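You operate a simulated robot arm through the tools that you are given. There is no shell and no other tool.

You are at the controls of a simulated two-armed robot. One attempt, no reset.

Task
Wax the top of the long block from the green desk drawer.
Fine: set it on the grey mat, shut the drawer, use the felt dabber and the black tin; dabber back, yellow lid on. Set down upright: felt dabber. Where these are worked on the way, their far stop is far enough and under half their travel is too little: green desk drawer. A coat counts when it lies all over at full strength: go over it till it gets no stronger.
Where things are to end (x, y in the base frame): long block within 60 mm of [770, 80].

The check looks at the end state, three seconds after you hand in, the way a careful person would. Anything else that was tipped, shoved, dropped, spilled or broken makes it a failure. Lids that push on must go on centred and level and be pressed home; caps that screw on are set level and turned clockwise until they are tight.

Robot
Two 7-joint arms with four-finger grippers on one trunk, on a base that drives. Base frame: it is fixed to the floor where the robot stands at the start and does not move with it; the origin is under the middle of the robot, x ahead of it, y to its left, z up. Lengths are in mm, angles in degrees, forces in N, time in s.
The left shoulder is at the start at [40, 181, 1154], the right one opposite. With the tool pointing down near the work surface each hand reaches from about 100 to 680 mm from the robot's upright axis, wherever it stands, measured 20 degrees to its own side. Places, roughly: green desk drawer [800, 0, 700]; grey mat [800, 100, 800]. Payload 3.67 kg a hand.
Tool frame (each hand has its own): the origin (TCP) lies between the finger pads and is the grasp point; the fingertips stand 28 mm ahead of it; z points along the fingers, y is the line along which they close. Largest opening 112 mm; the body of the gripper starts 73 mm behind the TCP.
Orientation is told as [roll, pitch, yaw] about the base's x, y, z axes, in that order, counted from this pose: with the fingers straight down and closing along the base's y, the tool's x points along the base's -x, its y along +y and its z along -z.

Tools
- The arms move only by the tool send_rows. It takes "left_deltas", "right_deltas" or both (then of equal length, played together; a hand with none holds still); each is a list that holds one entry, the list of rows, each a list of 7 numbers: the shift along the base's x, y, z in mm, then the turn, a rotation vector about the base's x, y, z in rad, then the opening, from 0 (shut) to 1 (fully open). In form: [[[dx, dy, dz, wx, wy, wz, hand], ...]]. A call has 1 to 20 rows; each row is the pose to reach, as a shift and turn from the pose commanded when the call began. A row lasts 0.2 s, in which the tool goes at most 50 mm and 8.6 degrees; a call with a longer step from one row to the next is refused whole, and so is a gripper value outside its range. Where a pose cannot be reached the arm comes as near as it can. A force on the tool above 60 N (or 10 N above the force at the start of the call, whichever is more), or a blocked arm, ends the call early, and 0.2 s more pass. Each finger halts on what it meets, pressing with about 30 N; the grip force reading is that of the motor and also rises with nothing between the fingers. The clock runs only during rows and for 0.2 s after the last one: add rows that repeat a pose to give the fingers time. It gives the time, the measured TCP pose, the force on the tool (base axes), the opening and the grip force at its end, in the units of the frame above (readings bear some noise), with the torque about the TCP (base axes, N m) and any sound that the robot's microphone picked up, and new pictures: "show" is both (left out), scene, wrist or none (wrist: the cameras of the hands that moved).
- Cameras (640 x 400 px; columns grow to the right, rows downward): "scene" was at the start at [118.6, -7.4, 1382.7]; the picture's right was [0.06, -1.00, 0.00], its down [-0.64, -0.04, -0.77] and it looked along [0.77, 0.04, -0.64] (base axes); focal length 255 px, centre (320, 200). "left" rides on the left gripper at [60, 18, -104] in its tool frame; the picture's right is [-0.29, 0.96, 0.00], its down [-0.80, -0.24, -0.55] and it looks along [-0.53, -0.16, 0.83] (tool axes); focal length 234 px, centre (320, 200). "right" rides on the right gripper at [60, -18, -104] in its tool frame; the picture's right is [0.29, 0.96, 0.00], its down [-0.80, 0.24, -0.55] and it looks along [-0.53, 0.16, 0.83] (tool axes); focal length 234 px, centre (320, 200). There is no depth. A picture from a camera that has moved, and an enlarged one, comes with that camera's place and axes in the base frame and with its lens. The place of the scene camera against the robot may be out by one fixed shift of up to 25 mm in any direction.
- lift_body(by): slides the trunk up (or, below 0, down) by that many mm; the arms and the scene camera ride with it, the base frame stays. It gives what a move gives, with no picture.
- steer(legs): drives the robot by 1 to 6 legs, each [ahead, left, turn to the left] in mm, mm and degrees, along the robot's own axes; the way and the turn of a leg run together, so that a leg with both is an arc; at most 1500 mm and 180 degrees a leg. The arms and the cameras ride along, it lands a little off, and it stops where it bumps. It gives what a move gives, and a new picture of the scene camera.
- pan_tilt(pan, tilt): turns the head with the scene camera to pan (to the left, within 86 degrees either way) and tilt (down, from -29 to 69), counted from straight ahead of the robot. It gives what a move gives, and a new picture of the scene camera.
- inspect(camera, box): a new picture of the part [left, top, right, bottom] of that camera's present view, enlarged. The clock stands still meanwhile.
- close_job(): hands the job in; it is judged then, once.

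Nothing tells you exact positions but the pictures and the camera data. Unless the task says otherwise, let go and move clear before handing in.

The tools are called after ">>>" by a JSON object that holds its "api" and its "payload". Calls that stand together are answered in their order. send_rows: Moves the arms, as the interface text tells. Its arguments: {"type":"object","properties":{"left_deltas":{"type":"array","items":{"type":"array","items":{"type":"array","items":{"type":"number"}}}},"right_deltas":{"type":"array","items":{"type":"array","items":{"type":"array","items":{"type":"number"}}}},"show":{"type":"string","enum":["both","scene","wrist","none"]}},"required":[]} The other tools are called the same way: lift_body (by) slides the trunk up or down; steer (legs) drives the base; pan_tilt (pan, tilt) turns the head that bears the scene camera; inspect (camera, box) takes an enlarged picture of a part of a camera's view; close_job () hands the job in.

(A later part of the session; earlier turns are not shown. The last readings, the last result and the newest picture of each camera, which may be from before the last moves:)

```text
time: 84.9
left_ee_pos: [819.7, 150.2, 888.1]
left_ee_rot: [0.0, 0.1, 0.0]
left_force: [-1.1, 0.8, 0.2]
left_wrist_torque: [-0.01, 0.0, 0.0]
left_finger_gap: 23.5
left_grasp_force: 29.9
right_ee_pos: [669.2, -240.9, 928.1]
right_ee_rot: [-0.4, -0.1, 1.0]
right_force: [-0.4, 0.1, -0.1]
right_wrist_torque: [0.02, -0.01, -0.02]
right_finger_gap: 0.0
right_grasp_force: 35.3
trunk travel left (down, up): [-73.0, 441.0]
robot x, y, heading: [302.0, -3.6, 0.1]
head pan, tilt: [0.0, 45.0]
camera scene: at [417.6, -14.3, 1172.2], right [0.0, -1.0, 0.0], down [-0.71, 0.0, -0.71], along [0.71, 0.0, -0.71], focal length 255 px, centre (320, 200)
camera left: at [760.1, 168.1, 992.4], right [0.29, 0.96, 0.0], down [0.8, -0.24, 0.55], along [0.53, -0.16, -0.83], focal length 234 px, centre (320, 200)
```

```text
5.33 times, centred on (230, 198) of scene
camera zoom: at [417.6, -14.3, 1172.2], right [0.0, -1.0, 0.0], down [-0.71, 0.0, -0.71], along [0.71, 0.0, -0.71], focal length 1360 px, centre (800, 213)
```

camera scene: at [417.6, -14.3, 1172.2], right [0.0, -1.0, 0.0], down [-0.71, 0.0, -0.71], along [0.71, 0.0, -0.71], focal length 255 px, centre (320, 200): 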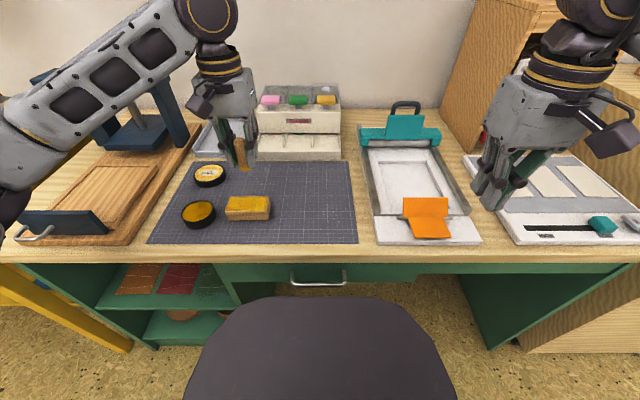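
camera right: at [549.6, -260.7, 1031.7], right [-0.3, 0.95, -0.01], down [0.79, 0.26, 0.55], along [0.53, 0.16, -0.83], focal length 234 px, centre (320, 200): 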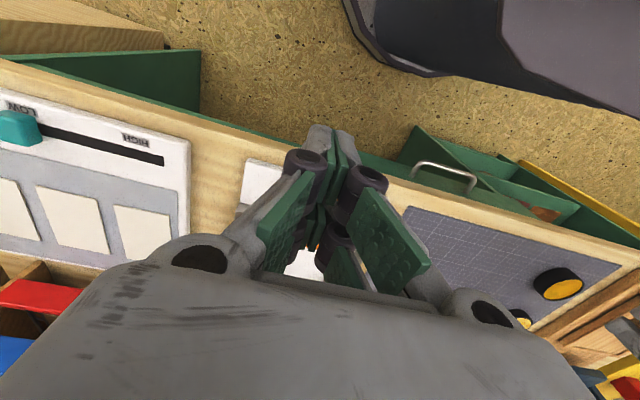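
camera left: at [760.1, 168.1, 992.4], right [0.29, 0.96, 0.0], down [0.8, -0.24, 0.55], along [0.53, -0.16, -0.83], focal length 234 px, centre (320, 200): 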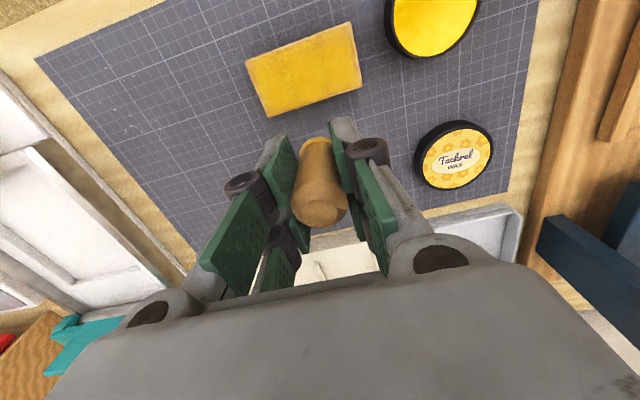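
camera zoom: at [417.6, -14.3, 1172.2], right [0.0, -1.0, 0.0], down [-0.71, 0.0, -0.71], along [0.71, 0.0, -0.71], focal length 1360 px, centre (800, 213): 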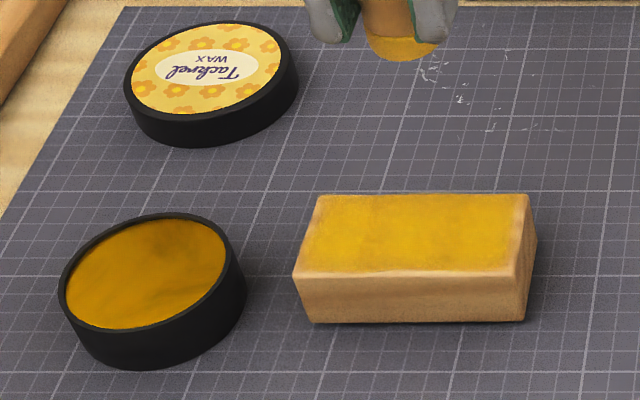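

Most of the top is coated, only the margins are faded; the block now sits at about (775, 151), tin untouched. I re-dip the dabber in the wax.

>>> {"api": "send_rows", "payload": {"left_deltas": [[[-20, 35, 0, 0, 0, 0, 0], [-40, 70, 0, 0, 0, 0, 0], [-59, 105, 0, 0, 0, 0, 0], [-59.5, 106, -30, 0, 0, 0, 0], [-59.5, 106, -50, 0, 0, 0, 0], [-59.5, 106, -62, 0, 0, 0, 0], [-59.5, 106, -66, 0, 0, 0, 0], [-59.5, 106, -68, 0, 0, 0, 0], [-59.5, 106, -68, 0, 0, 0, 0]]], "show": "none"}}

```text
time: 86.9
left_ee_pos: [762.5, 257.0, 820.3]
left_ee_rot: [0.0, 0.1, 0.0]
left_force: [-0.1, 0.2, -0.4]
left_wrist_torque: [0.0, 0.01, -0.02]
left_finger_gap: 23.1
left_grasp_force: 30.0
right_ee_pos: [668.5, -239.7, 929.6]
right_ee_rot: [-0.4, -0.2, 1.1]
right_force: [0.6, 0.7, 0.5]
right_wrist_torque: [-0.01, 0.03, 0.0]
right_finger_gap: 0.0
right_grasp_force: 35.8
trunk travel left (down, up): [-73.0, 441.0]
robot x, y, heading: [302.1, 1.2, 0.3]
head pan, tilt: [0.0, 45.0]
```

>>> {"api": "send_rows", "payload": {"left_deltas": [[[-1, 0, -1, 0, 0, 0, 0], [-1, 0, -2, 0, 0, 0, 0], [-1, 0, -3, 0, 0, 0, 0], [-1, 0, -3, 0, 0, 0, 0]]], "show": "none"}}

```text
time: 87.9
left_ee_pos: [760.3, 258.0, 817.7]
left_ee_rot: [0.0, -0.1, 0.2]
left_force: [3.1, -1.7, 16.4]
left_wrist_torque: [-0.13, -0.16, 0.0]
left_finger_gap: 23.3
left_grasp_force: 30.0
right_ee_pos: [669.6, -240.5, 929.4]
right_ee_rot: [-0.4, -0.1, 1.1]
right_force: [-0.6, 0.7, -0.3]
right_wrist_torque: [0.03, -0.01, 0.01]
right_finger_gap: 0.1
right_grasp_force: 35.7
trunk travel left (down, up): [-73.0, 441.0]
robot x, y, heading: [306.8, -1.8, 0.1]
head pan, tilt: [0.0, 45.0]
```

Firm contact with the wax. I twist to load, rise, and bring the dabber over the block's centre at (775, 151).

>>> {"api": "send_rows", "payload": {"left_deltas": [[[0, 0, 1.5, 0, 0, 0.12, 0], [0, 0, 1.5, 0, 0, 0.24, 0], [0, 0, 1.5, 0, 0, 0.12, 0], [0, 0, 1.5, 0, 0, 0, 0], [0, 0, 1.5, 0, 0, -0.12, 0], [0, 0, 1.5, 0, 0, -0.24, 0], [0, 0, 1.5, 0, 0, -0.12, 0], [0, 0, 1.5, 0, 0, 0, 0], [0, 0, 15, 0, 0, 0, 0], [0, 0, 40, 0, 0, 0, 0], [4, -35, 40, 0, 0, 0, 0], [8, -70, 40, 0, 0, 0, 0], [14, -105, 35, 0, 0, 0, 0], [14, -105, 20, 0, 0, 0, 0], [14, -105, 15, 0, 0, 0, 0], [14, -105, 14.5, 0, 0, 0, 0]]]}}

```text
time: 91.3
left_ee_pos: [774.8, 154.3, 832.4]
left_ee_rot: [0.0, 0.1, 0.2]
left_force: [-0.3, -0.6, -0.6]
left_wrist_torque: [0.01, 0.01, -0.01]
left_finger_gap: 23.4
left_grasp_force: 30.0
right_ee_pos: [669.3, -240.7, 930.0]
right_ee_rot: [-0.4, -0.1, 1.0]
right_force: [0.6, 0.0, -0.1]
right_wrist_torque: [-0.01, 0.02, 0.01]
right_finger_gap: 0.0
right_grasp_force: 36.0
trunk travel left (down, up): [-73.0, 441.0]
robot x, y, heading: [303.3, -2.9, -0.0]
head pan, tilt: [0.0, 45.0]
camera scene: at [417.5, -13.6, 1172.2], right [0.0, -1.0, 0.0], down [-0.71, 0.0, -0.71], along [0.71, 0.0, -0.71], focal length 255 px, centre (320, 200)
camera left: at [715.4, 171.6, 935.6], right [0.29, 0.96, 0.0], down [0.8, -0.24, 0.55], along [0.53, -0.16, -0.83], focal length 234 px, centre (320, 200)
```

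scene: 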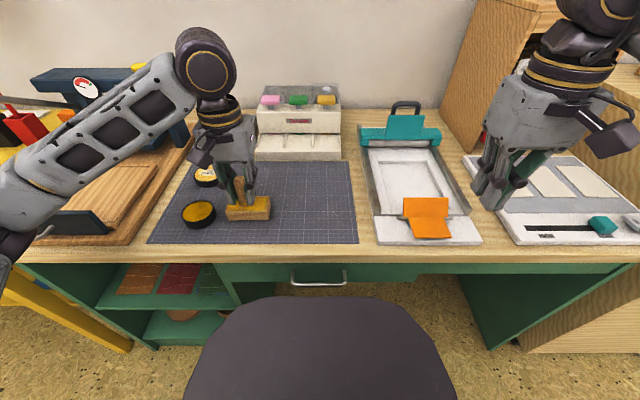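
left: 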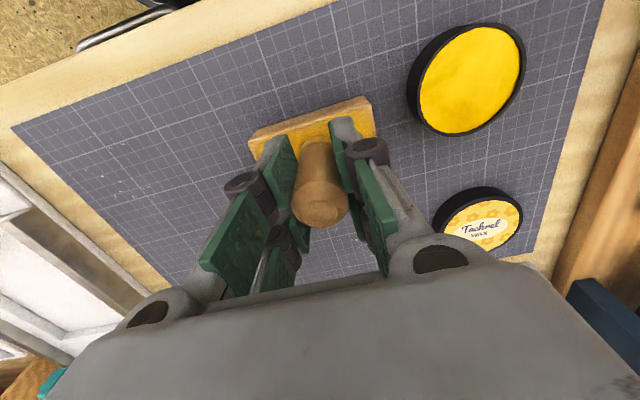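

The dabber hovers just above the block. I lower it by fractions of a millimetre to a light touch.

>>> {"api": "send_rows", "payload": {"left_deltas": [[[0, 0, -0.8, 0, 0, 0, 0], [0, 0, -1.5, 0, 0, 0, 0], [0, 0, -1.5, 0, 0, 0, 0]]], "show": "none"}}

```text
time: 92.1
left_ee_pos: [775.0, 154.0, 829.2]
left_ee_rot: [-0.1, 0.1, 0.2]
left_force: [1.0, 0.2, 0.4]
left_wrist_torque: [-0.04, 0.02, -0.03]
left_finger_gap: 23.6
left_grasp_force: 29.7
right_ee_pos: [670.3, -240.2, 929.3]
right_ee_rot: [-0.4, 0.0, 1.2]
right_force: [0.2, -0.3, -0.1]
right_wrist_torque: [0.01, 0.01, -0.03]
right_finger_gap: 0.0
right_grasp_force: 35.7
trunk travel left (down, up): [-73.0, 441.0]
robot x, y, heading: [304.8, -4.4, 0.3]
head pan, tilt: [0.0, 45.0]
```

>>> {"api": "send_rows", "payload": {"left_deltas": [[[0, 0, -0.4, 0, 0, 0, 0], [0, 0, -0.8, 0, 0, 0, 0], [0, 0, -0.8, 0, 0, 0, 0]]], "show": "none"}}

```text
time: 92.9
left_ee_pos: [775.2, 153.7, 829.4]
left_ee_rot: [0.0, 0.1, 0.1]
left_force: [-0.7, -0.1, -0.3]
left_wrist_torque: [-0.03, -0.01, 0.02]
left_finger_gap: 23.5
left_grasp_force: 29.9
right_ee_pos: [670.3, -241.1, 929.3]
right_ee_rot: [-0.4, 0.0, 1.1]
right_force: [0.8, 0.1, -0.2]
right_wrist_torque: [-0.01, 0.01, 0.0]
right_finger_gap: 0.2
right_grasp_force: 35.7
trunk travel left (down, up): [-73.0, 441.0]
robot x, y, heading: [298.9, -1.1, 0.1]
head pan, tilt: [0.0, 45.0]
```

>>> {"api": "send_rows", "payload": {"left_deltas": [[[0, 0, -0.4, 0, 0, 0, 0], [0, 0, -0.8, 0, 0, 0, 0], [0, 0, -0.8, 0, 0, 0, 0]]], "show": "none"}}

```text
time: 93.7
left_ee_pos: [775.5, 153.1, 827.7]
left_ee_rot: [-0.1, -0.1, 0.2]
left_force: [1.2, 1.0, 1.4]
left_wrist_torque: [-0.01, -0.03, -0.01]
left_finger_gap: 23.3
left_grasp_force: 30.3
right_ee_pos: [669.2, -240.1, 929.0]
right_ee_rot: [-0.4, -0.1, 1.1]
right_force: [0.8, -0.6, -0.6]
right_wrist_torque: [0.0, -0.02, -0.02]
right_finger_gap: 0.1
right_grasp_force: 35.6
trunk travel left (down, up): [-73.0, 441.0]
robot x, y, heading: [302.3, -3.7, 0.0]
head pan, tilt: [0.0, 45.0]
```

>>> {"api": "send_rows", "payload": {"left_deltas": [[[0, 0, -0.3, 0, 0, 0, 0], [0, 0, -0.6, 0, 0, 0, 0], [0, 0, -0.6, 0, 0, 0, 0]]], "show": "none"}}

```text
time: 94.5
left_ee_pos: [774.2, 153.7, 829.3]
left_ee_rot: [0.0, -0.1, 0.1]
left_force: [0.9, 1.7, 6.6]
left_wrist_torque: [0.08, -0.05, -0.04]
left_finger_gap: 23.4
left_grasp_force: 30.1
right_ee_pos: [669.2, -240.3, 929.2]
right_ee_rot: [-0.5, -0.1, 1.1]
right_force: [0.4, 0.3, 0.1]
right_wrist_torque: [0.01, -0.03, 0.0]
right_finger_gap: 0.0
right_grasp_force: 35.9
trunk travel left (down, up): [-73.0, 441.0]
robot x, y, heading: [303.8, -4.0, 0.3]
head pan, tilt: [0.0, 45.0]
```

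Light contact found. I run the perimeter with reduced pressure, first the near edge toward the right and the right end.

>>> {"api": "send_rows", "payload": {"left_deltas": [[[-9, 0, 0.3, 0, 0, 0, 0], [-18, 0, 0.3, 0, 0, 0, 0], [-18, -10, 0.3, 0, 0, 0, 0], [-18, -20, 0.3, 0, 0, 0, 0], [-18, -30, 0.3, 0, 0, 0, 0], [-18, -40.5, 0.3, 0, 0, 0, 0], [-9, -40.5, 0.3, 0, 0, 0, 0], [0, -40.5, 0.3, 0, 0, 0, 0], [9, -40.5, 0.3, 0, 0, 0, 0], [18, -40.5, 0.3, 0, 0, 0, 0], [18, -40.5, 0.3, 0, 0, 0, 0]]], "show": "wrist"}}

>>> {"api": "inspect", "payload": {"camera": "scene", "box": [170, 160, 290, 235]}}

```text
time: 96.9
left_ee_pos: [792.1, 112.8, 827.0]
left_ee_rot: [0.0, 0.0, 0.2]
left_force: [-1.4, -0.5, 4.7]
left_wrist_torque: [0.06, 0.08, 0.0]
left_finger_gap: 23.7
left_grasp_force: 30.4
right_ee_pos: [669.7, -240.9, 929.0]
right_ee_rot: [-0.3, 0.0, 1.0]
right_force: [0.6, -0.6, -0.2]
right_wrist_torque: [-0.01, 0.02, 0.01]
right_finger_gap: 0.2
right_grasp_force: 36.3
trunk travel left (down, up): [-73.0, 441.0]
robot x, y, heading: [303.1, 0.1, 0.2]
head pan, tilt: [0.0, 45.0]
camera left: at [732.9, 130.7, 931.6], right [0.29, 0.96, 0.0], down [0.8, -0.24, 0.55], along [0.53, -0.16, -0.83], focal length 234 px, centre (320, 200)
```

left: 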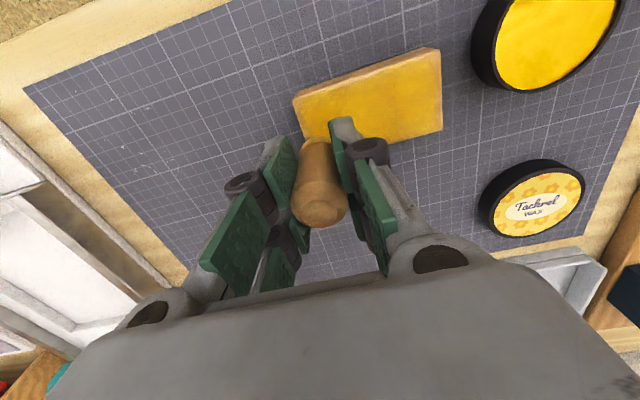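

```text
5.33 times, centred on (230, 198) of scene
camera zoom: at [417.0, -13.9, 1172.3], right [0.0, -1.0, 0.0], down [-0.71, 0.0, -0.71], along [0.71, 0.0, -0.71], focal length 1360 px, centre (800, 213)
```

zoom: 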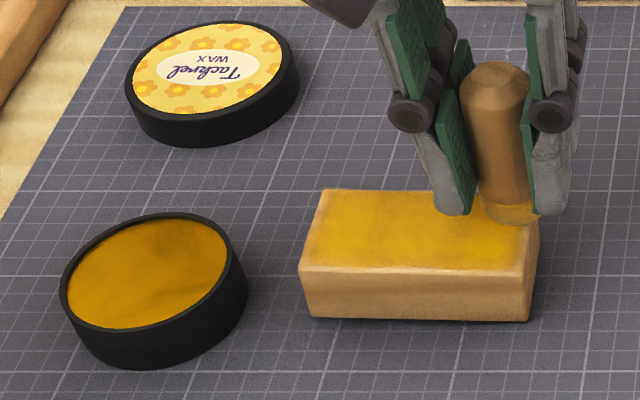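

The block barely moved and the coat builds up. I continue along the far edge, the left end and back on the near edge.

>>> {"api": "send_rows", "payload": {"left_deltas": [[[1.5, 0, 0.2, 0, 0, 0, 0], [1.5, 12, 0.2, 0, 0, 0, 0], [2, 25, 0.2, 0, 0, 0, 0], [2, 38, 0.2, 0, 0, 0, 0], [2, 38, 0.2, 0, 0, 0, 0]]], "show": "none"}}

>>> {"api": "inspect", "payload": {"camera": "scene", "box": [170, 160, 290, 235]}}

```text
time: 98.1
left_ee_pos: [795.8, 151.4, 828.1]
left_ee_rot: [-0.1, 0.0, 0.2]
left_force: [1.2, -1.6, 6.0]
left_wrist_torque: [-0.13, 0.0, 0.03]
left_finger_gap: 23.3
left_grasp_force: 30.3
right_ee_pos: [669.8, -240.5, 930.0]
right_ee_rot: [-0.4, -0.1, 1.2]
right_force: [-0.3, 1.0, 0.4]
right_wrist_torque: [-0.01, -0.02, 0.01]
right_finger_gap: 0.1
right_grasp_force: 35.6
trunk travel left (down, up): [-73.0, 441.0]
robot x, y, heading: [302.2, -2.5, 0.1]
head pan, tilt: [0.0, 45.0]
```

```text
5.33 times, centred on (230, 198) of scene
camera zoom: at [417.2, -14.1, 1172.3], right [0.0, -1.0, 0.0], down [-0.71, 0.0, -0.71], along [0.71, 0.0, -0.71], focal length 1360 px, centre (800, 213)
```

zoom: 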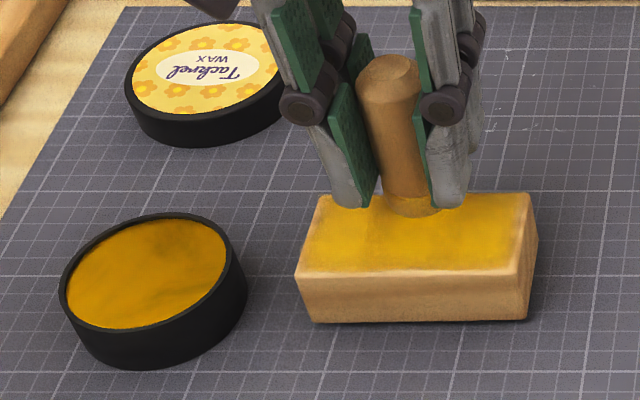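

No drag this time. I go on to the left end and then back along the near edge.

>>> {"api": "send_rows", "payload": {"left_deltas": [[[0.5, 13, 0, 0, 0, 0, 0], [0.5, 26, 0, 0, 0, 0, 0], [0.5, 38, 0, 0, 0, 0, 0], [-9, 38, 0, 0, 0, 0, 0], [-19, 38, 0, 0, 0, 0, 0], [-29, 37.5, 0, 0, 0, 0, 0], [-39, 37.5, 0, 0, 0, 0, 0], [-39.5, 25, 0, 0, 0, 0, 0], [-40, 12, 0, 0, 0, 0, 0], [-40, 0, 0, 0, 0, 0, 0], [-40, -13, 0, 0, 0, 0, 0], [-40, -26, 0, 0, 0, 0, 0], [-40, -39, 0, 0, 0, 0, 0], [-40, -39, 0, 0, 0, 0, 0]]], "show": "wrist"}}

>>> {"api": "inspect", "payload": {"camera": "scene", "box": [170, 160, 290, 235]}}

```text
time: 101.1
left_ee_pos: [754.0, 111.9, 828.7]
left_ee_rot: [0.1, 0.0, 0.3]
left_force: [0.0, 0.0, 0.3]
left_wrist_torque: [0.01, 0.01, 0.01]
left_finger_gap: 23.3
left_grasp_force: 29.5
right_ee_pos: [668.0, -240.7, 930.1]
right_ee_rot: [-0.4, -0.2, 1.2]
right_force: [0.2, 0.0, -0.1]
right_wrist_torque: [0.01, -0.05, -0.02]
right_finger_gap: 0.0
right_grasp_force: 35.6
trunk travel left (down, up): [-73.0, 441.0]
robot x, y, heading: [303.7, -0.2, 0.2]
head pan, tilt: [0.0, 45.0]
camera left: at [695.6, 130.3, 932.6], right [0.29, 0.96, 0.0], down [0.8, -0.24, 0.55], along [0.53, -0.16, -0.83], focal length 234 px, centre (320, 200)
```

left: 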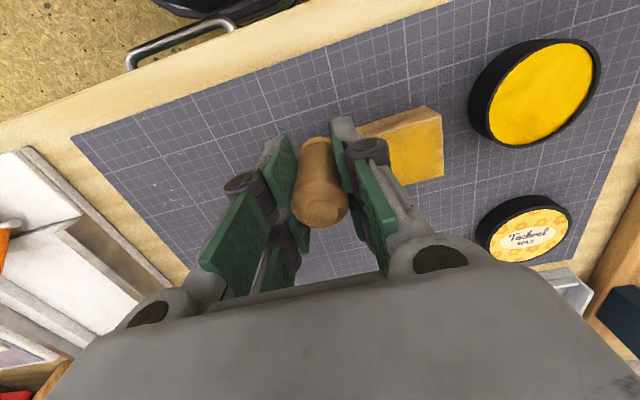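

```text
5.33 times, centred on (230, 198) of scene
camera zoom: at [417.5, -13.7, 1172.2], right [0.0, -1.0, 0.0], down [-0.71, 0.0, -0.71], along [0.71, 0.0, -0.71], focal length 1360 px, centre (800, 213)
```

zoom: 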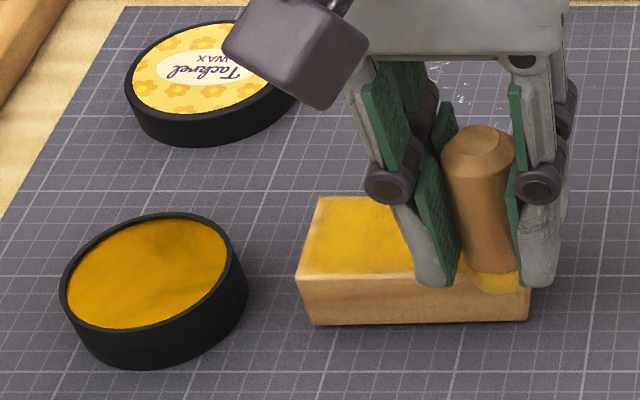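

The near-edge pass ended with almost no contact force. I repeat it slightly lower.

>>> {"api": "send_rows", "payload": {"left_deltas": [[[2, 0, -0.6, 0, 0, 0, 0], [2, 10, -0.6, 0, 0, 0, 0], [2, 22, -0.6, 0, 0, 0, 0], [2, 34, -0.6, 0, 0, 0, 0], [2, 46, -0.6, 0, 0, 0, 0], [2, 46, -0.6, 0, 0, 0, 0]]], "show": "none"}}

>>> {"api": "inspect", "payload": {"camera": "scene", "box": [170, 160, 290, 235]}}

```text
time: 102.5
left_ee_pos: [756.4, 157.6, 828.7]
left_ee_rot: [0.0, 0.0, 0.2]
left_force: [0.8, -2.7, 9.9]
left_wrist_torque: [-0.15, -0.1, 0.02]
left_finger_gap: 23.4
left_grasp_force: 30.3
right_ee_pos: [669.4, -240.9, 929.7]
right_ee_rot: [-0.5, -0.1, 1.1]
right_force: [-0.1, 0.0, -0.5]
right_wrist_torque: [-0.02, 0.0, 0.01]
right_finger_gap: 0.0
right_grasp_force: 35.6
trunk travel left (down, up): [-73.0, 441.0]
robot x, y, heading: [304.2, -0.2, 0.2]
head pan, tilt: [0.0, 45.0]
```

```text
5.33 times, centred on (230, 198) of scene
camera zoom: at [417.0, -14.3, 1172.3], right [0.0, -1.0, 0.0], down [-0.71, 0.0, -0.71], along [0.71, 0.0, -0.71], focal length 1360 px, centre (800, 213)
```

zoom: 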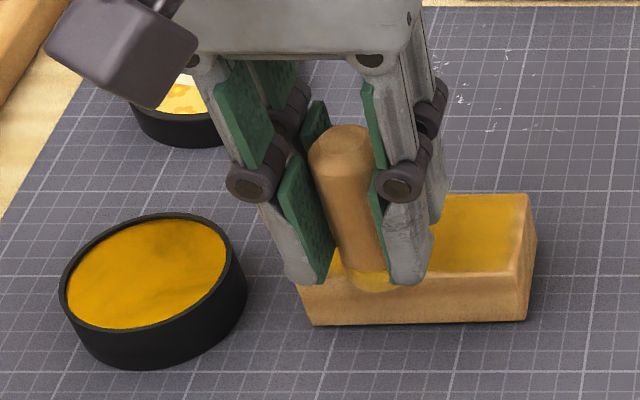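

Contact is good now (10 N) and the block stays put. I continue to the left corner and come back along a line slightly inward.

>>> {"api": "send_rows", "payload": {"left_deltas": [[[0, 11, 0, 0, 0, 0, 0], [0, 22, 0, 0, 0, 0, 0], [0, 32, 0, 0, 0, 0, 0], [6, 32, 0, 0, 0, 0, 0], [12, 32, 0, 0, 0, 0, 0], [6, 32, 0, 0, 0, 0, 0], [0, 32, 0, 0, 0, 0, 0], [0, 20, 0, 0, 0, 0, 0], [0, 8, 0, 0, 0, 0, 0], [0, -4, 0, 0, 0, 0, 0], [0, -16, 0, 0, 0, 0, 0], [0, -28, 0, 0, 0, 0, 0], [0, -40, 0, 0, 0, 0, 0], [0, -44, 0, 0, 0, 0, 0], [8, -44, 0, 0, 0, 0, 0], [16, -44, 0, 0, 0, 0, 0], [16, -44, 20, 0, 0, 0, 0], [30, -20, 55, 0, 0, 0, 0], [60, 0, 60, 0, 0, 0, 0], [60, 0, 60, 0, 0, 0, 0]]], "show": "wrist"}}

>>> {"api": "inspect", "payload": {"camera": "left", "box": [200, 20, 440, 170]}}

>>> {"api": "inspect", "payload": {"camera": "scene", "box": [170, 160, 290, 235]}}

```text
time: 106.7
left_ee_pos: [816.3, 158.6, 887.4]
left_ee_rot: [0.0, -0.1, 0.2]
left_force: [-0.5, -0.2, 0.0]
left_wrist_torque: [0.02, -0.04, -0.02]
left_finger_gap: 23.8
left_grasp_force: 30.0
right_ee_pos: [669.5, -240.3, 929.9]
right_ee_rot: [-0.4, -0.1, 1.1]
right_force: [-0.5, -0.3, -0.4]
right_wrist_torque: [0.05, -0.01, -0.04]
right_finger_gap: 0.0
right_grasp_force: 35.7
trunk travel left (down, up): [-73.0, 441.0]
robot x, y, heading: [301.4, -2.1, 0.1]
head pan, tilt: [0.0, 45.0]
camera left: at [757.3, 176.9, 991.4], right [0.29, 0.96, 0.0], down [0.8, -0.24, 0.55], along [0.53, -0.16, -0.83], focal length 234 px, centre (320, 200)
```

left: 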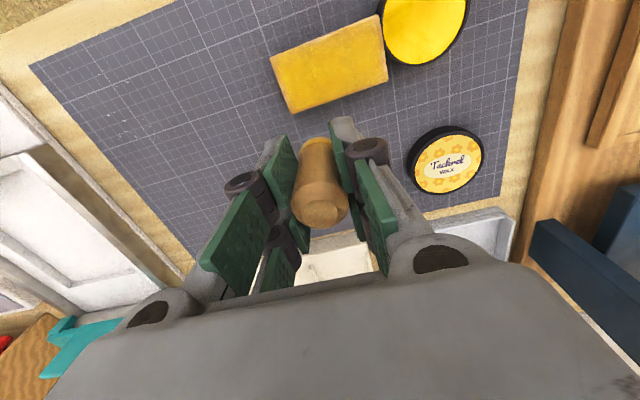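

```text
2.67 times, centred on (320, 95) of left
camera zoom: at [757.3, 176.9, 991.4], right [0.29, 0.96, 0.0], down [0.8, -0.24, 0.55], along [0.53, -0.16, -0.83], focal length 624 px, centre (320, 480)
```

zoom: 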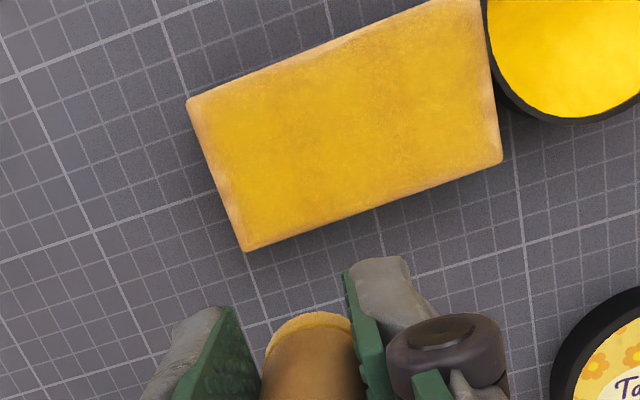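

```text
5.33 times, centred on (230, 198) of scene
camera zoom: at [417.2, -13.9, 1172.3], right [0.0, -1.0, 0.0], down [-0.71, 0.0, -0.71], along [0.71, 0.0, -0.71], focal length 1360 px, centre (800, 213)
```

zoom: 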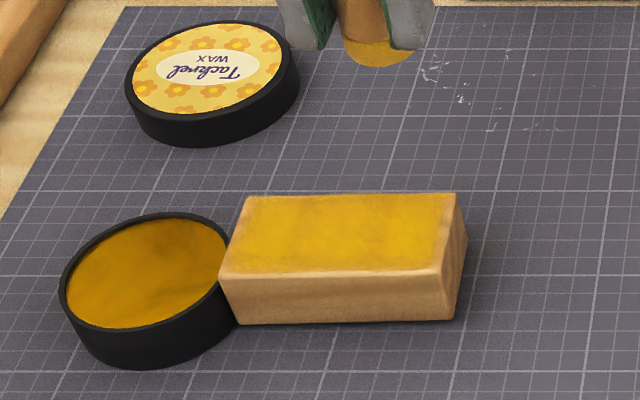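

The block slid again on the +y stroke and now sits right beside the tin, so I must stop stroking toward it. I look closely at the coat and at the gap to the tin.

>>> {"api": "inspect", "payload": {"camera": "left", "box": [260, 5, 404, 95]}}

>>> {"api": "inspect", "payload": {"camera": "left", "box": [350, 0, 430, 50]}}

>>> {"api": "inspect", "payload": {"camera": "scene", "box": [195, 185, 275, 235]}}

```text
4.44 times, centred on (332, 50) of left
camera zoom: at [757.3, 176.9, 991.4], right [0.29, 0.96, 0.0], down [0.8, -0.24, 0.55], along [0.53, -0.16, -0.83], focal length 1041 px, centre (267, 867)
```

zoom: 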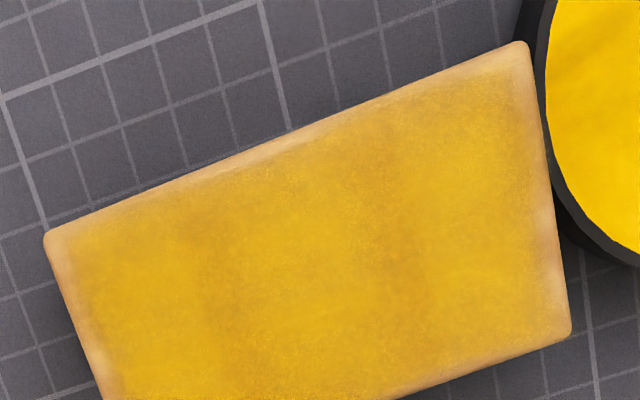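

```text
8.00 times, centred on (390, 25) of left
camera zoom: at [757.3, 176.9, 991.4], right [0.29, 0.96, 0.0], down [0.8, -0.24, 0.55], along [0.53, -0.16, -0.83], focal length 1873 px, centre (-240, 1600)
```

zoom: 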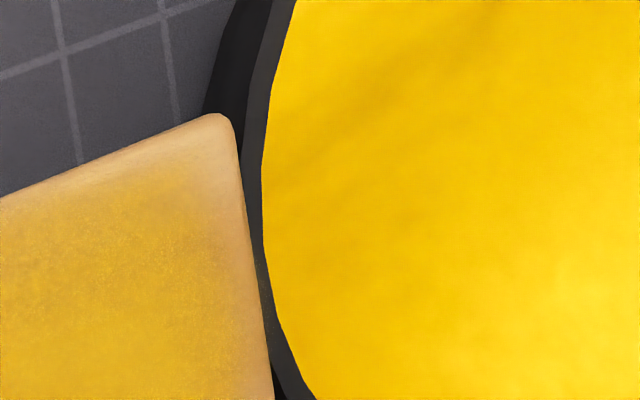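

```text
8.00 times, centred on (235, 210) of scene
camera zoom: at [417.2, -13.9, 1172.3], right [0.0, -1.0, 0.0], down [-0.71, 0.0, -0.71], along [0.71, 0.0, -0.71], focal length 2040 px, centre (1000, 120)
```

zoom: 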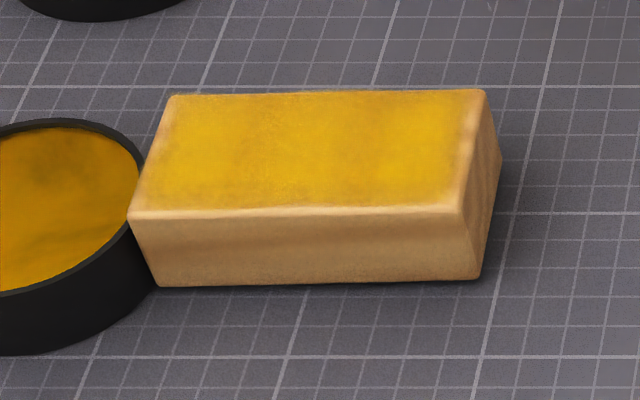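

The coat still fades at the margins and the block touches the tin. Friction drags the block when I press harder, so I'll use that: press at the block centre and draw it back to y≈80.

>>> {"api": "send_rows", "payload": {"left_deltas": [[[-20, 10, -10, 0, 0, 0, 0], [-41, 21.5, -30, 0, 0, 0, 0], [-41, 21.5, -50, 0, 0, 0, 0], [-41, 21.5, -57, 0, 0, 0, 0], [-41, 21.5, -60, 0, 0, 0, 0], [-41, 21.5, -61, 0, 0, 0, 0], [-41, 21.5, -61, 0, 0, 0, 0]]], "show": "none"}}

```text
time: 108.3
left_ee_pos: [776.1, 179.2, 828.0]
left_ee_rot: [0.0, -0.1, 0.2]
left_force: [2.6, 1.7, 15.5]
left_wrist_torque: [0.04, -0.04, 0.0]
left_finger_gap: 23.4
left_grasp_force: 30.2
right_ee_pos: [667.9, -240.8, 928.7]
right_ee_rot: [-0.4, -0.1, 1.1]
right_force: [0.0, -0.3, -0.2]
right_wrist_torque: [0.01, 0.04, 0.01]
right_finger_gap: 0.1
right_grasp_force: 35.7
trunk travel left (down, up): [-73.0, 441.0]
robot x, y, heading: [302.0, -0.5, 0.2]
head pan, tilt: [0.0, 45.0]
```

Pressing with about 15 N at the block's centre. Now I draw it slowly toward −y.

>>> {"api": "send_rows", "payload": {"left_deltas": [[[0, -4, 0, 0, 0, 0, 0], [0, -10, 0, 0, 0, 0, 0], [0, -18, 0, 0, 0, 0, 0], [0, -26, 0, 0, 0, 0, 0], [0, -34, 0, 0, 0, 0, 0], [0, -40, 0, 0, 0, 0, 0], [0, -40, 0, 0, 0, 0, 0]]], "show": "none"}}

>>> {"api": "inspect", "payload": {"camera": "scene", "box": [170, 160, 290, 235]}}

```text
time: 109.9
left_ee_pos: [775.0, 138.2, 827.0]
left_ee_rot: [0.0, 0.0, 0.1]
left_force: [-1.5, 8.1, 25.0]
left_wrist_torque: [0.34, 0.06, 0.06]
left_finger_gap: 23.4
left_grasp_force: 30.0
right_ee_pos: [668.4, -241.2, 929.3]
right_ee_rot: [-0.4, -0.2, 1.1]
right_force: [-0.2, 0.5, 0.1]
right_wrist_torque: [0.01, 0.02, -0.01]
right_finger_gap: 0.0
right_grasp_force: 35.8
trunk travel left (down, up): [-73.0, 441.0]
robot x, y, heading: [304.6, -3.2, 0.1]
head pan, tilt: [0.0, 45.0]
```

```text
5.33 times, centred on (230, 198) of scene
camera zoom: at [415.8, -13.6, 1172.4], right [0.0, -1.0, 0.0], down [-0.71, 0.0, -0.71], along [0.71, 0.0, -0.71], focal length 1360 px, centre (800, 213)
```

zoom: 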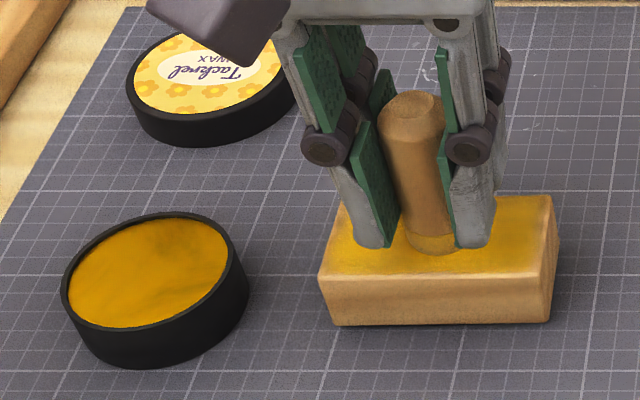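

The block follows the dabber and leaves the tin untouched. I draw it the remaining 60 mm.

>>> {"api": "send_rows", "payload": {"left_deltas": [[[0, -5, 0.3, 0, 0, 0, 0], [0, -12, 0.3, 0, 0, 0, 0], [-0.5, -20, 0.3, 0, 0, 0, 0], [-1, -28, 0.3, 0, 0, 0, 0], [-1.5, -36, 0.3, 0, 0, 0, 0], [-2, -44, 0.3, 0, 0, 0, 0], [-2.5, -52, 0.3, 0, 0, 0, 0], [-3, -58, 0.3, 0, 0, 0, 0], [-3, -58, 1.5, 0, 0, 0, 0], [-3, -58, 30, 0, 0, 0, 0], [15, -58, 60, 0, 0, 0, 0], [45, -58, 60, 0, 0, 0, 0], [45, -58, 60, 0, 0, 0, 0]]], "show": "wrist"}}

>>> {"api": "inspect", "payload": {"camera": "left", "box": [240, 10, 400, 110]}}

>>> {"api": "inspect", "payload": {"camera": "scene", "box": [180, 160, 340, 260]}}

```text
time: 112.7
left_ee_pos: [819.2, 81.2, 886.7]
left_ee_rot: [0.0, 0.0, 0.1]
left_force: [-0.3, 0.4, -0.6]
left_wrist_torque: [0.0, -0.03, -0.04]
left_finger_gap: 23.2
left_grasp_force: 30.0
right_ee_pos: [668.6, -240.4, 929.0]
right_ee_rot: [-0.4, -0.1, 1.1]
right_force: [-0.3, -0.7, -0.9]
right_wrist_torque: [-0.01, -0.04, -0.02]
right_finger_gap: 0.1
right_grasp_force: 36.1
trunk travel left (down, up): [-73.0, 441.0]
robot x, y, heading: [301.6, -2.2, 0.1]
head pan, tilt: [0.0, 45.0]
camera left: at [760.3, 100.5, 990.6], right [0.29, 0.96, 0.0], down [0.8, -0.24, 0.55], along [0.53, -0.16, -0.83], focal length 234 px, centre (320, 200)
```

left: 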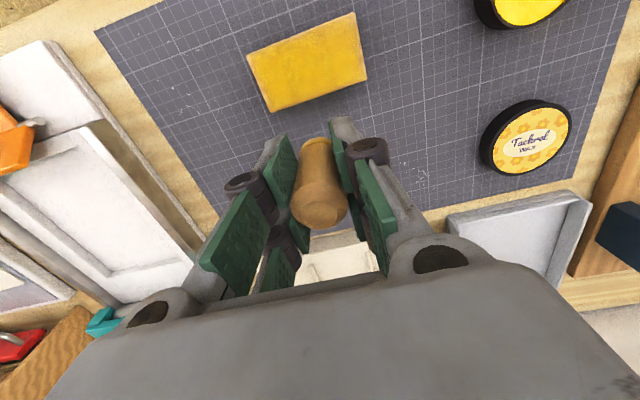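

```text
4.00 times, centred on (320, 60) of left
camera zoom: at [760.3, 100.5, 990.6], right [0.29, 0.96, 0.0], down [0.8, -0.24, 0.55], along [0.53, -0.16, -0.83], focal length 937 px, centre (320, 760)
```

zoom: 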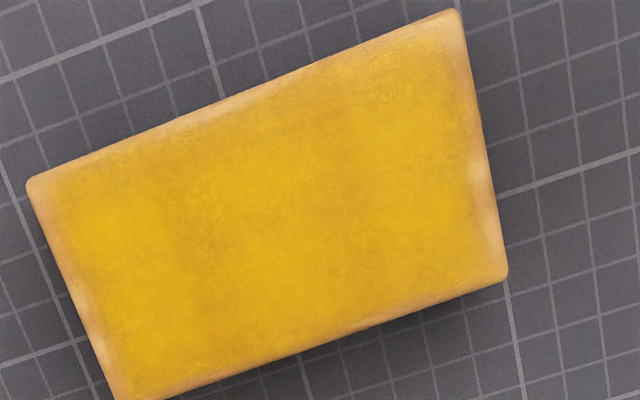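

```text
4.00 times, centred on (260, 210) of scene
camera zoom: at [417.2, -13.8, 1172.3], right [0.0, -1.0, 0.0], down [-0.71, 0.0, -0.71], along [0.71, 0.0, -0.71], focal length 1020 px, centre (560, 160)
```

zoom: 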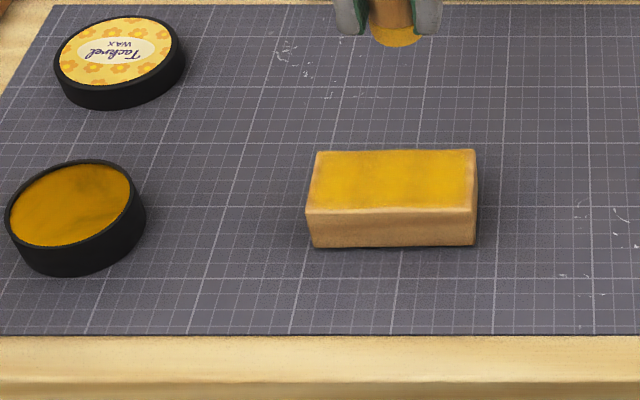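

The block is back at about (771, 88), well inside its place. The margins still need wax, so I dip again and then dab along the edges.

>>> {"api": "send_rows", "payload": {"left_deltas": [[[-12, 35, 0, 0, 0, 0, 0], [-24, 70, 0, 0, 0, 0, 0], [-36, 105, 0, 0, 0, 0, 0], [-48, 140, 0, 0, 0, 0, 0], [-59, 175, 0, 0, 0, 0, 0], [-59, 175.5, -30, 0, 0, 0, 0], [-59, 175.5, -55, 0, 0, 0, 0], [-59, 175.5, -65, 0, 0, 0, 0], [-59, 175.5, -69, 0, 0, 0, 0], [-59, 175.5, -70.5, 0, 0, 0, 0], [-59, 175.5, -70.5, 0, 0, 0, 0]]], "show": "scene"}}

```text
time: 115.1
left_ee_pos: [763.6, 256.3, 817.0]
left_ee_rot: [0.1, 0.0, 0.2]
left_force: [0.2, 3.1, 9.7]
left_wrist_torque: [0.06, -0.02, -0.01]
left_finger_gap: 23.6
left_grasp_force: 29.7
right_ee_pos: [668.0, -240.1, 929.8]
right_ee_rot: [-0.4, -0.2, 1.1]
right_force: [-0.8, 0.5, -0.3]
right_wrist_torque: [0.01, 0.0, -0.03]
right_finger_gap: 0.0
right_grasp_force: 34.9
trunk travel left (down, up): [-73.0, 441.0]
robot x, y, heading: [304.0, 0.2, 0.2]
head pan, tilt: [0.0, 45.0]
camera scene: at [417.0, -13.8, 1172.4], right [0.0, -1.0, 0.0], down [-0.71, 0.0, -0.71], along [0.71, 0.0, -0.71], focal length 255 px, centre (320, 200)
```

scene: 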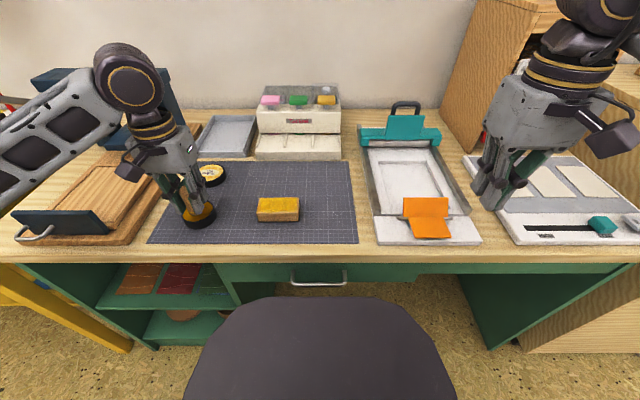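

Contact at 10 N. I twist to load, rise, and begin dabbing along the near edge from the right corner.

>>> {"api": "send_rows", "payload": {"left_deltas": [[[0, 0, 0, 0, 0, 0.12, 0], [0, 0, 0, 0, 0, 0, 0], [0, 0, 0, 0, 0, -0.12, 0], [0, 0, 0, 0, 0, 0, 0], [0, 0, 20, 0, 0, 0, 0], [0, 0, 45, 0, 0, 0, 0], [-2, -40, 45, 0, 0, 0, 0], [-4, -88, 45, 0, 0, 0, 0], [-6, -135, 45, 0, 0, 0, 0], [-8, -175, 40, 0, 0, 0, 0], [-8.8, -208, 30, 0, 0, 0, 0], [-8.8, -208, 18, 0, 0, 0, 0], [-8.8, -208, 10.9, 0, 0, 0, 0], [-8.8, -208, 18, 0, 0, 0, 0], [-8.8, -198.5, 18, 0, 0, 0, 0], [-8.8, -198.5, 10.9, 0, 0, 0, 0], [-8.8, -198.5, 18, 0, 0, 0, 0], [-8.8, -188.5, 18, 0, 0, 0, 0], [-8.8, -188.5, 10.9, 0, 0, 0, 0], [-8.8, -188.5, 10.9, 0, 0, 0, 0]]], "show": "wrist"}}

>>> {"api": "inspect", "payload": {"camera": "scene", "box": [220, 170, 340, 245]}}

```text
time: 119.3
left_ee_pos: [752.8, 68.0, 828.6]
left_ee_rot: [0.0, 0.0, 0.1]
left_force: [-0.2, -0.5, 1.0]
left_wrist_torque: [-0.01, 0.0, 0.0]
left_finger_gap: 23.6
left_grasp_force: 29.6
right_ee_pos: [670.5, -240.5, 928.3]
right_ee_rot: [-0.4, 0.0, 1.1]
right_force: [0.1, 1.2, -0.4]
right_wrist_torque: [0.0, -0.02, 0.05]
right_finger_gap: 0.0
right_grasp_force: 35.6
trunk travel left (down, up): [-73.0, 441.0]
robot x, y, heading: [299.7, -2.1, 0.1]
head pan, tilt: [0.0, 45.0]
camera left: at [694.2, 86.9, 931.4], right [0.29, 0.96, 0.0], down [0.8, -0.24, 0.55], along [0.53, -0.16, -0.83], focal length 234 px, centre (320, 200)
```

left: 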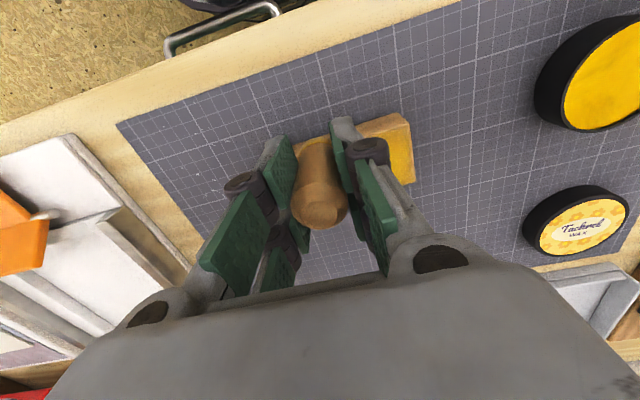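

```text
5.33 times, centred on (280, 208) of scene
camera zoom: at [417.5, -13.8, 1172.3], right [0.0, -1.0, 0.0], down [-0.71, 0.0, -0.71], along [0.71, 0.0, -0.71], focal length 1360 px, centre (533, 160)
```

zoom: 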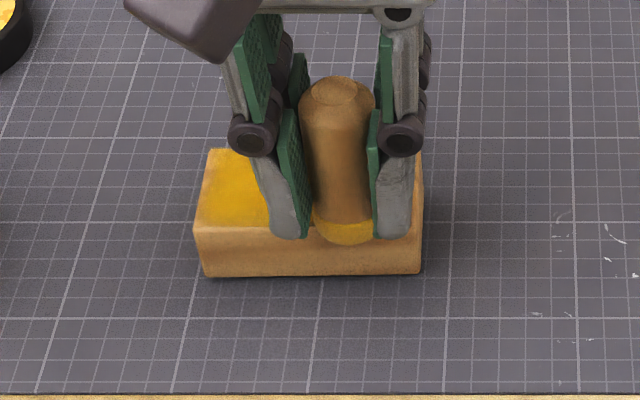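

No real contact at this height: the dabber must have crept up a bit in the grip. I recalibrate the contact height here.

>>> {"api": "send_rows", "payload": {"left_deltas": [[[0, 0, -0.5, 0, 0, 0, 0], [0, 0, -1, 0, 0, 0, 0], [0, 0, -1, 0, 0, 0, 0]]], "show": "none"}}

```text
time: 120.1
left_ee_pos: [755.0, 69.3, 826.8]
left_ee_rot: [0.0, -0.1, 0.2]
left_force: [2.0, 1.2, 12.5]
left_wrist_torque: [0.03, -0.13, -0.01]
left_finger_gap: 23.4
left_grasp_force: 30.3
right_ee_pos: [669.8, -240.9, 928.5]
right_ee_rot: [-0.4, -0.1, 1.1]
right_force: [-0.5, 0.6, -0.7]
right_wrist_torque: [0.01, 0.01, 0.0]
right_finger_gap: 0.1
right_grasp_force: 35.7
trunk travel left (down, up): [-73.0, 441.0]
robot x, y, heading: [303.4, -1.6, 0.4]
head pan, tilt: [0.0, 45.0]
```

Now I know the press height. I dab along the near edge, each dab pressed and twisted slightly.

>>> {"api": "send_rows", "payload": {"left_deltas": [[[0, 0, 0.2, 0, 0, 0.1, 0], [0, 10, 6, 0, 0, 0, 0], [0, 10, 0.2, 0, 0, 0, 0], [0, 10, 0.2, 0, 0, 0.1, 0], [0, 20, 6, 0, 0, 0, 0], [0, 20, 0.2, 0, 0, 0, 0], [0, 20, 0.2, 0, 0, 0.1, 0], [0, 30, 6, 0, 0, 0, 0], [0, 30, 0.2, 0, 0, 0, 0], [0, 30, 0.2, 0, 0, 0.1, 0], [0, 40, 6, 0, 0, 0, 0], [0, 40, 0.2, 0, 0, 0, 0], [0, 40, 0.2, 0, 0, 0.1, 0], [0, 50, 6, 0, 0, 0, 0], [0, 50, 0.2, 0, 0, 0, 0], [0, 50, 0.2, 0, 0, 0.1, 0], [0, 58, 6, 0, 0, 0, 0], [0, 58, 0.2, 0, 0, 0, 0], [0, 58, 0.2, 0, 0, 0.1, 0]]], "show": "wrist"}}

>>> {"api": "inspect", "payload": {"camera": "scene", "box": [220, 170, 340, 245]}}

```text
time: 124.1
left_ee_pos: [752.5, 126.2, 827.7]
left_ee_rot: [0.0, 0.0, 5.9]
left_force: [-4.3, 2.3, 13.0]
left_wrist_torque: [-0.04, 0.17, -0.05]
left_finger_gap: 23.3
left_grasp_force: 29.7
right_ee_pos: [669.2, -239.9, 929.8]
right_ee_rot: [-0.5, -0.2, 1.1]
right_force: [-0.1, -0.1, 0.1]
right_wrist_torque: [0.02, -0.01, -0.03]
right_finger_gap: 0.1
right_grasp_force: 35.3
trunk travel left (down, up): [-73.0, 441.0]
robot x, y, heading: [300.0, -2.9, -0.1]
head pan, tilt: [0.0, 45.0]
camera left: at [691.2, 138.9, 930.5], right [0.19, 0.98, 0.0], down [0.82, -0.16, 0.55], along [0.54, -0.1, -0.83], focal length 234 px, centre (320, 200)
```

left: 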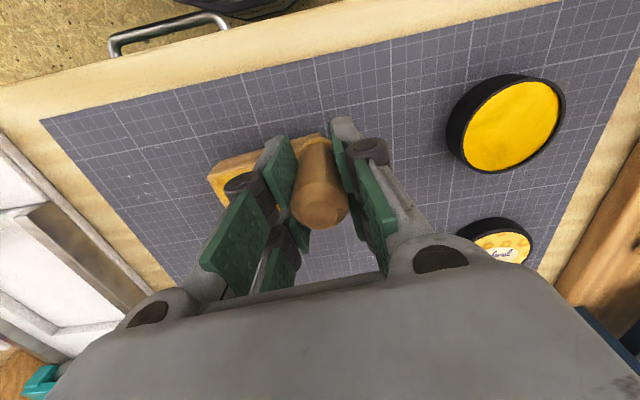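

```text
5.33 times, centred on (280, 208) of scene
camera zoom: at [416.3, -13.8, 1172.4], right [0.0, -1.0, 0.0], down [-0.71, 0.0, -0.71], along [0.71, 0.0, -0.71], focal length 1360 px, centre (533, 160)
```

zoom: 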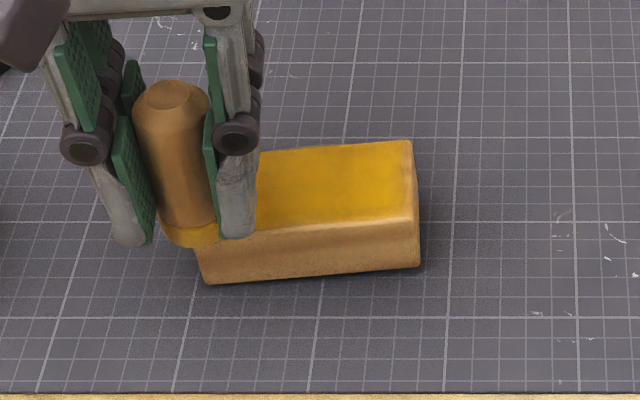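

The dabs land with about 13 N. I lift off and look at the coat and block pose again.

>>> {"api": "send_rows", "payload": {"left_deltas": [[[0, 0, 20, 0, 0, 0, 0], [20, -15, 50, 0, 0, -0.1, 0], [50, -30, 60, 0, 0, -0.1, 0], [66, -40, 60, 0, 0, -0.1, 0], [66, -40, 60, 0, 0, -0.1, 0]]], "show": "wrist"}}

>>> {"api": "inspect", "payload": {"camera": "left", "box": [240, 10, 400, 110]}}

>>> {"api": "inspect", "payload": {"camera": "scene", "box": [240, 180, 320, 230]}}

```text
time: 125.3
left_ee_pos: [818.3, 86.8, 887.0]
left_ee_rot: [0.0, 0.0, 0.2]
left_force: [0.6, -1.1, -0.9]
left_wrist_torque: [-0.02, 0.0, 0.01]
left_finger_gap: 23.5
left_grasp_force: 29.9
right_ee_pos: [668.9, -240.4, 929.1]
right_ee_rot: [-0.4, 0.0, 1.1]
right_force: [-0.8, -0.2, 0.9]
right_wrist_torque: [-0.01, 0.05, -0.02]
right_finger_gap: 0.0
right_grasp_force: 35.5
trunk travel left (down, up): [-73.0, 441.0]
robot x, y, heading: [302.5, 0.7, 0.2]
head pan, tilt: [0.0, 45.0]
camera left: at [758.9, 105.3, 990.0], right [0.29, 0.96, 0.0], down [0.8, -0.24, 0.55], along [0.53, -0.16, -0.83], focal length 234 px, centre (320, 200)
```

left: 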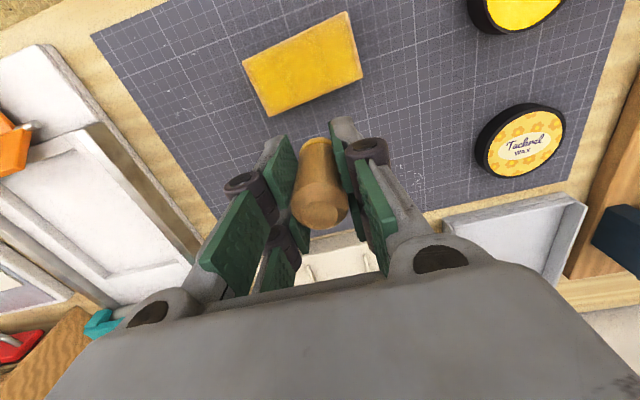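

```text
4.00 times, centred on (320, 60) of left
camera zoom: at [758.9, 105.3, 990.0], right [0.29, 0.96, 0.0], down [0.8, -0.24, 0.55], along [0.53, -0.16, -0.83], focal length 937 px, centre (320, 760)
```

zoom: 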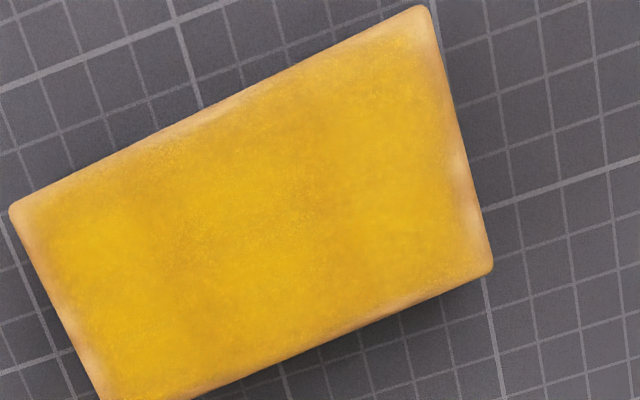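

```text
8.00 times, centred on (280, 205) of scene
camera zoom: at [417.5, -13.6, 1172.2], right [0.0, -1.0, 0.0], down [-0.71, 0.0, -0.71], along [0.71, 0.0, -0.71], focal length 2040 px, centre (640, 160)
```

zoom: 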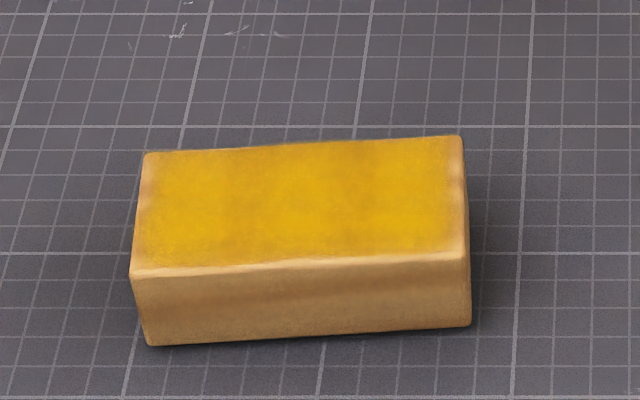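

The near edge is now covered up to its rounded rim. Next I dab the left end of the top (no twisting, so the block does not turn).

>>> {"api": "send_rows", "payload": {"left_deltas": [[[-15, 22, -20, 0, 0, 0, 0], [-30.9, 43.6, -45, 0, 0, 0, 0], [-30.9, 43.6, -54, 0, 0, 0, 0], [-30.9, 43.6, -60, 0, 0, 0, 0], [-30.9, 43.6, -60, 0, 0, 0, 0], [-38.9, 43, -54, 0, 0, 0, 0], [-38.9, 43, -60, 0, 0, 0, 0], [-38.9, 43, -60, 0, 0, 0, 0], [-46.9, 42.4, -54, 0, 0, 0, 0], [-46.9, 42.4, -60, 0, 0, 0, 0], [-46.9, 42.4, -60, 0, 0, 0, 0], [-54.9, 41.8, -54, 0, 0, 0, 0], [-54.9, 41.8, -60, 0, 0, 0, 0], [-54.9, 41.8, -60, 0, 0, 0, 0], [-62.8, 41.1, -54, 0, 0, 0, 0], [-62.8, 41.1, -60, 0, 0, 0, 0], [-62.8, 41.1, -60, 0, 0, 0, 0], [-69.8, 40.5, -54, 0, 0, 0, 0], [-69.8, 40.5, -60, 0, 0, 0, 0], [-69.8, 40.5, -60, 0, 0, 0, 0]]], "show": "none"}}

```text
time: 129.5
left_ee_pos: [749.3, 127.3, 827.4]
left_ee_rot: [-0.1, -0.1, 0.2]
left_force: [-1.3, 4.0, 11.9]
left_wrist_torque: [0.05, 0.02, 0.0]
left_finger_gap: 23.6
left_grasp_force: 30.3
right_ee_pos: [668.9, -240.8, 929.6]
right_ee_rot: [-0.4, -0.1, 1.1]
right_force: [-0.6, 0.1, -0.2]
right_wrist_torque: [-0.02, -0.04, -0.01]
right_finger_gap: 0.0
right_grasp_force: 35.5
trunk travel left (down, up): [-73.0, 441.0]
robot x, y, heading: [303.3, -3.5, 0.0]
head pan, tilt: [0.0, 45.0]
```

Good contact (12 N). Now the far edge, dab by dab.

>>> {"api": "send_rows", "payload": {"left_deltas": [[[0, 0, 8, 0, 0, 0, 0], [20, -2, 10, 0, 0, 0, 0], [39.4, -3.4, 6, 0, 0, 0, 0], [39.4, -3.4, 0, 0, 0, 0, 0], [39.4, -3.4, 0, 0, 0, 0, 0], [40.1, -12.4, 6, 0, 0, 0, 0], [40.1, -12.4, 0, 0, 0, 0, 0], [40.1, -12.4, 0, 0, 0, 0, 0], [40.8, -21.4, 6, 0, 0, 0, 0], [40.8, -21.4, 0, 0, 0, 0, 0], [40.8, -21.4, 0, 0, 0, 0, 0], [41.4, -30.3, 6, 0, 0, 0, 0], [41.4, -30.3, 0, 0, 0, 0, 0], [41.4, -30.3, 0, 0, 0, 0, 0], [42.1, -39.3, 6, 0, 0, 0, 0], [42.1, -39.3, 0, 0, 0, 0, 0], [42.1, -39.3, 0, 0, 0, 0, 0], [42.8, -48.3, 6, 0, 0, 0, 0], [42.8, -48.3, 0, 0, 0, 0, 0], [42.8, -48.3, 0, 0, 0, 0, 0]]], "show": "none"}}

```text
time: 133.7
left_ee_pos: [791.9, 77.4, 826.9]
left_ee_rot: [0.0, -0.1, 0.2]
left_force: [2.2, -1.2, 10.6]
left_wrist_torque: [-0.05, -0.02, 0.01]
left_finger_gap: 23.5
left_grasp_force: 29.8
right_ee_pos: [669.1, -240.5, 929.9]
right_ee_rot: [-0.4, -0.1, 1.0]
right_force: [-0.7, -0.3, -0.4]
right_wrist_torque: [0.02, -0.04, 0.01]
right_finger_gap: 0.0
right_grasp_force: 35.9
trunk travel left (down, up): [-73.0, 441.0]
robot x, y, heading: [304.9, 1.4, 0.1]
head pan, tilt: [0.0, 45.0]
```

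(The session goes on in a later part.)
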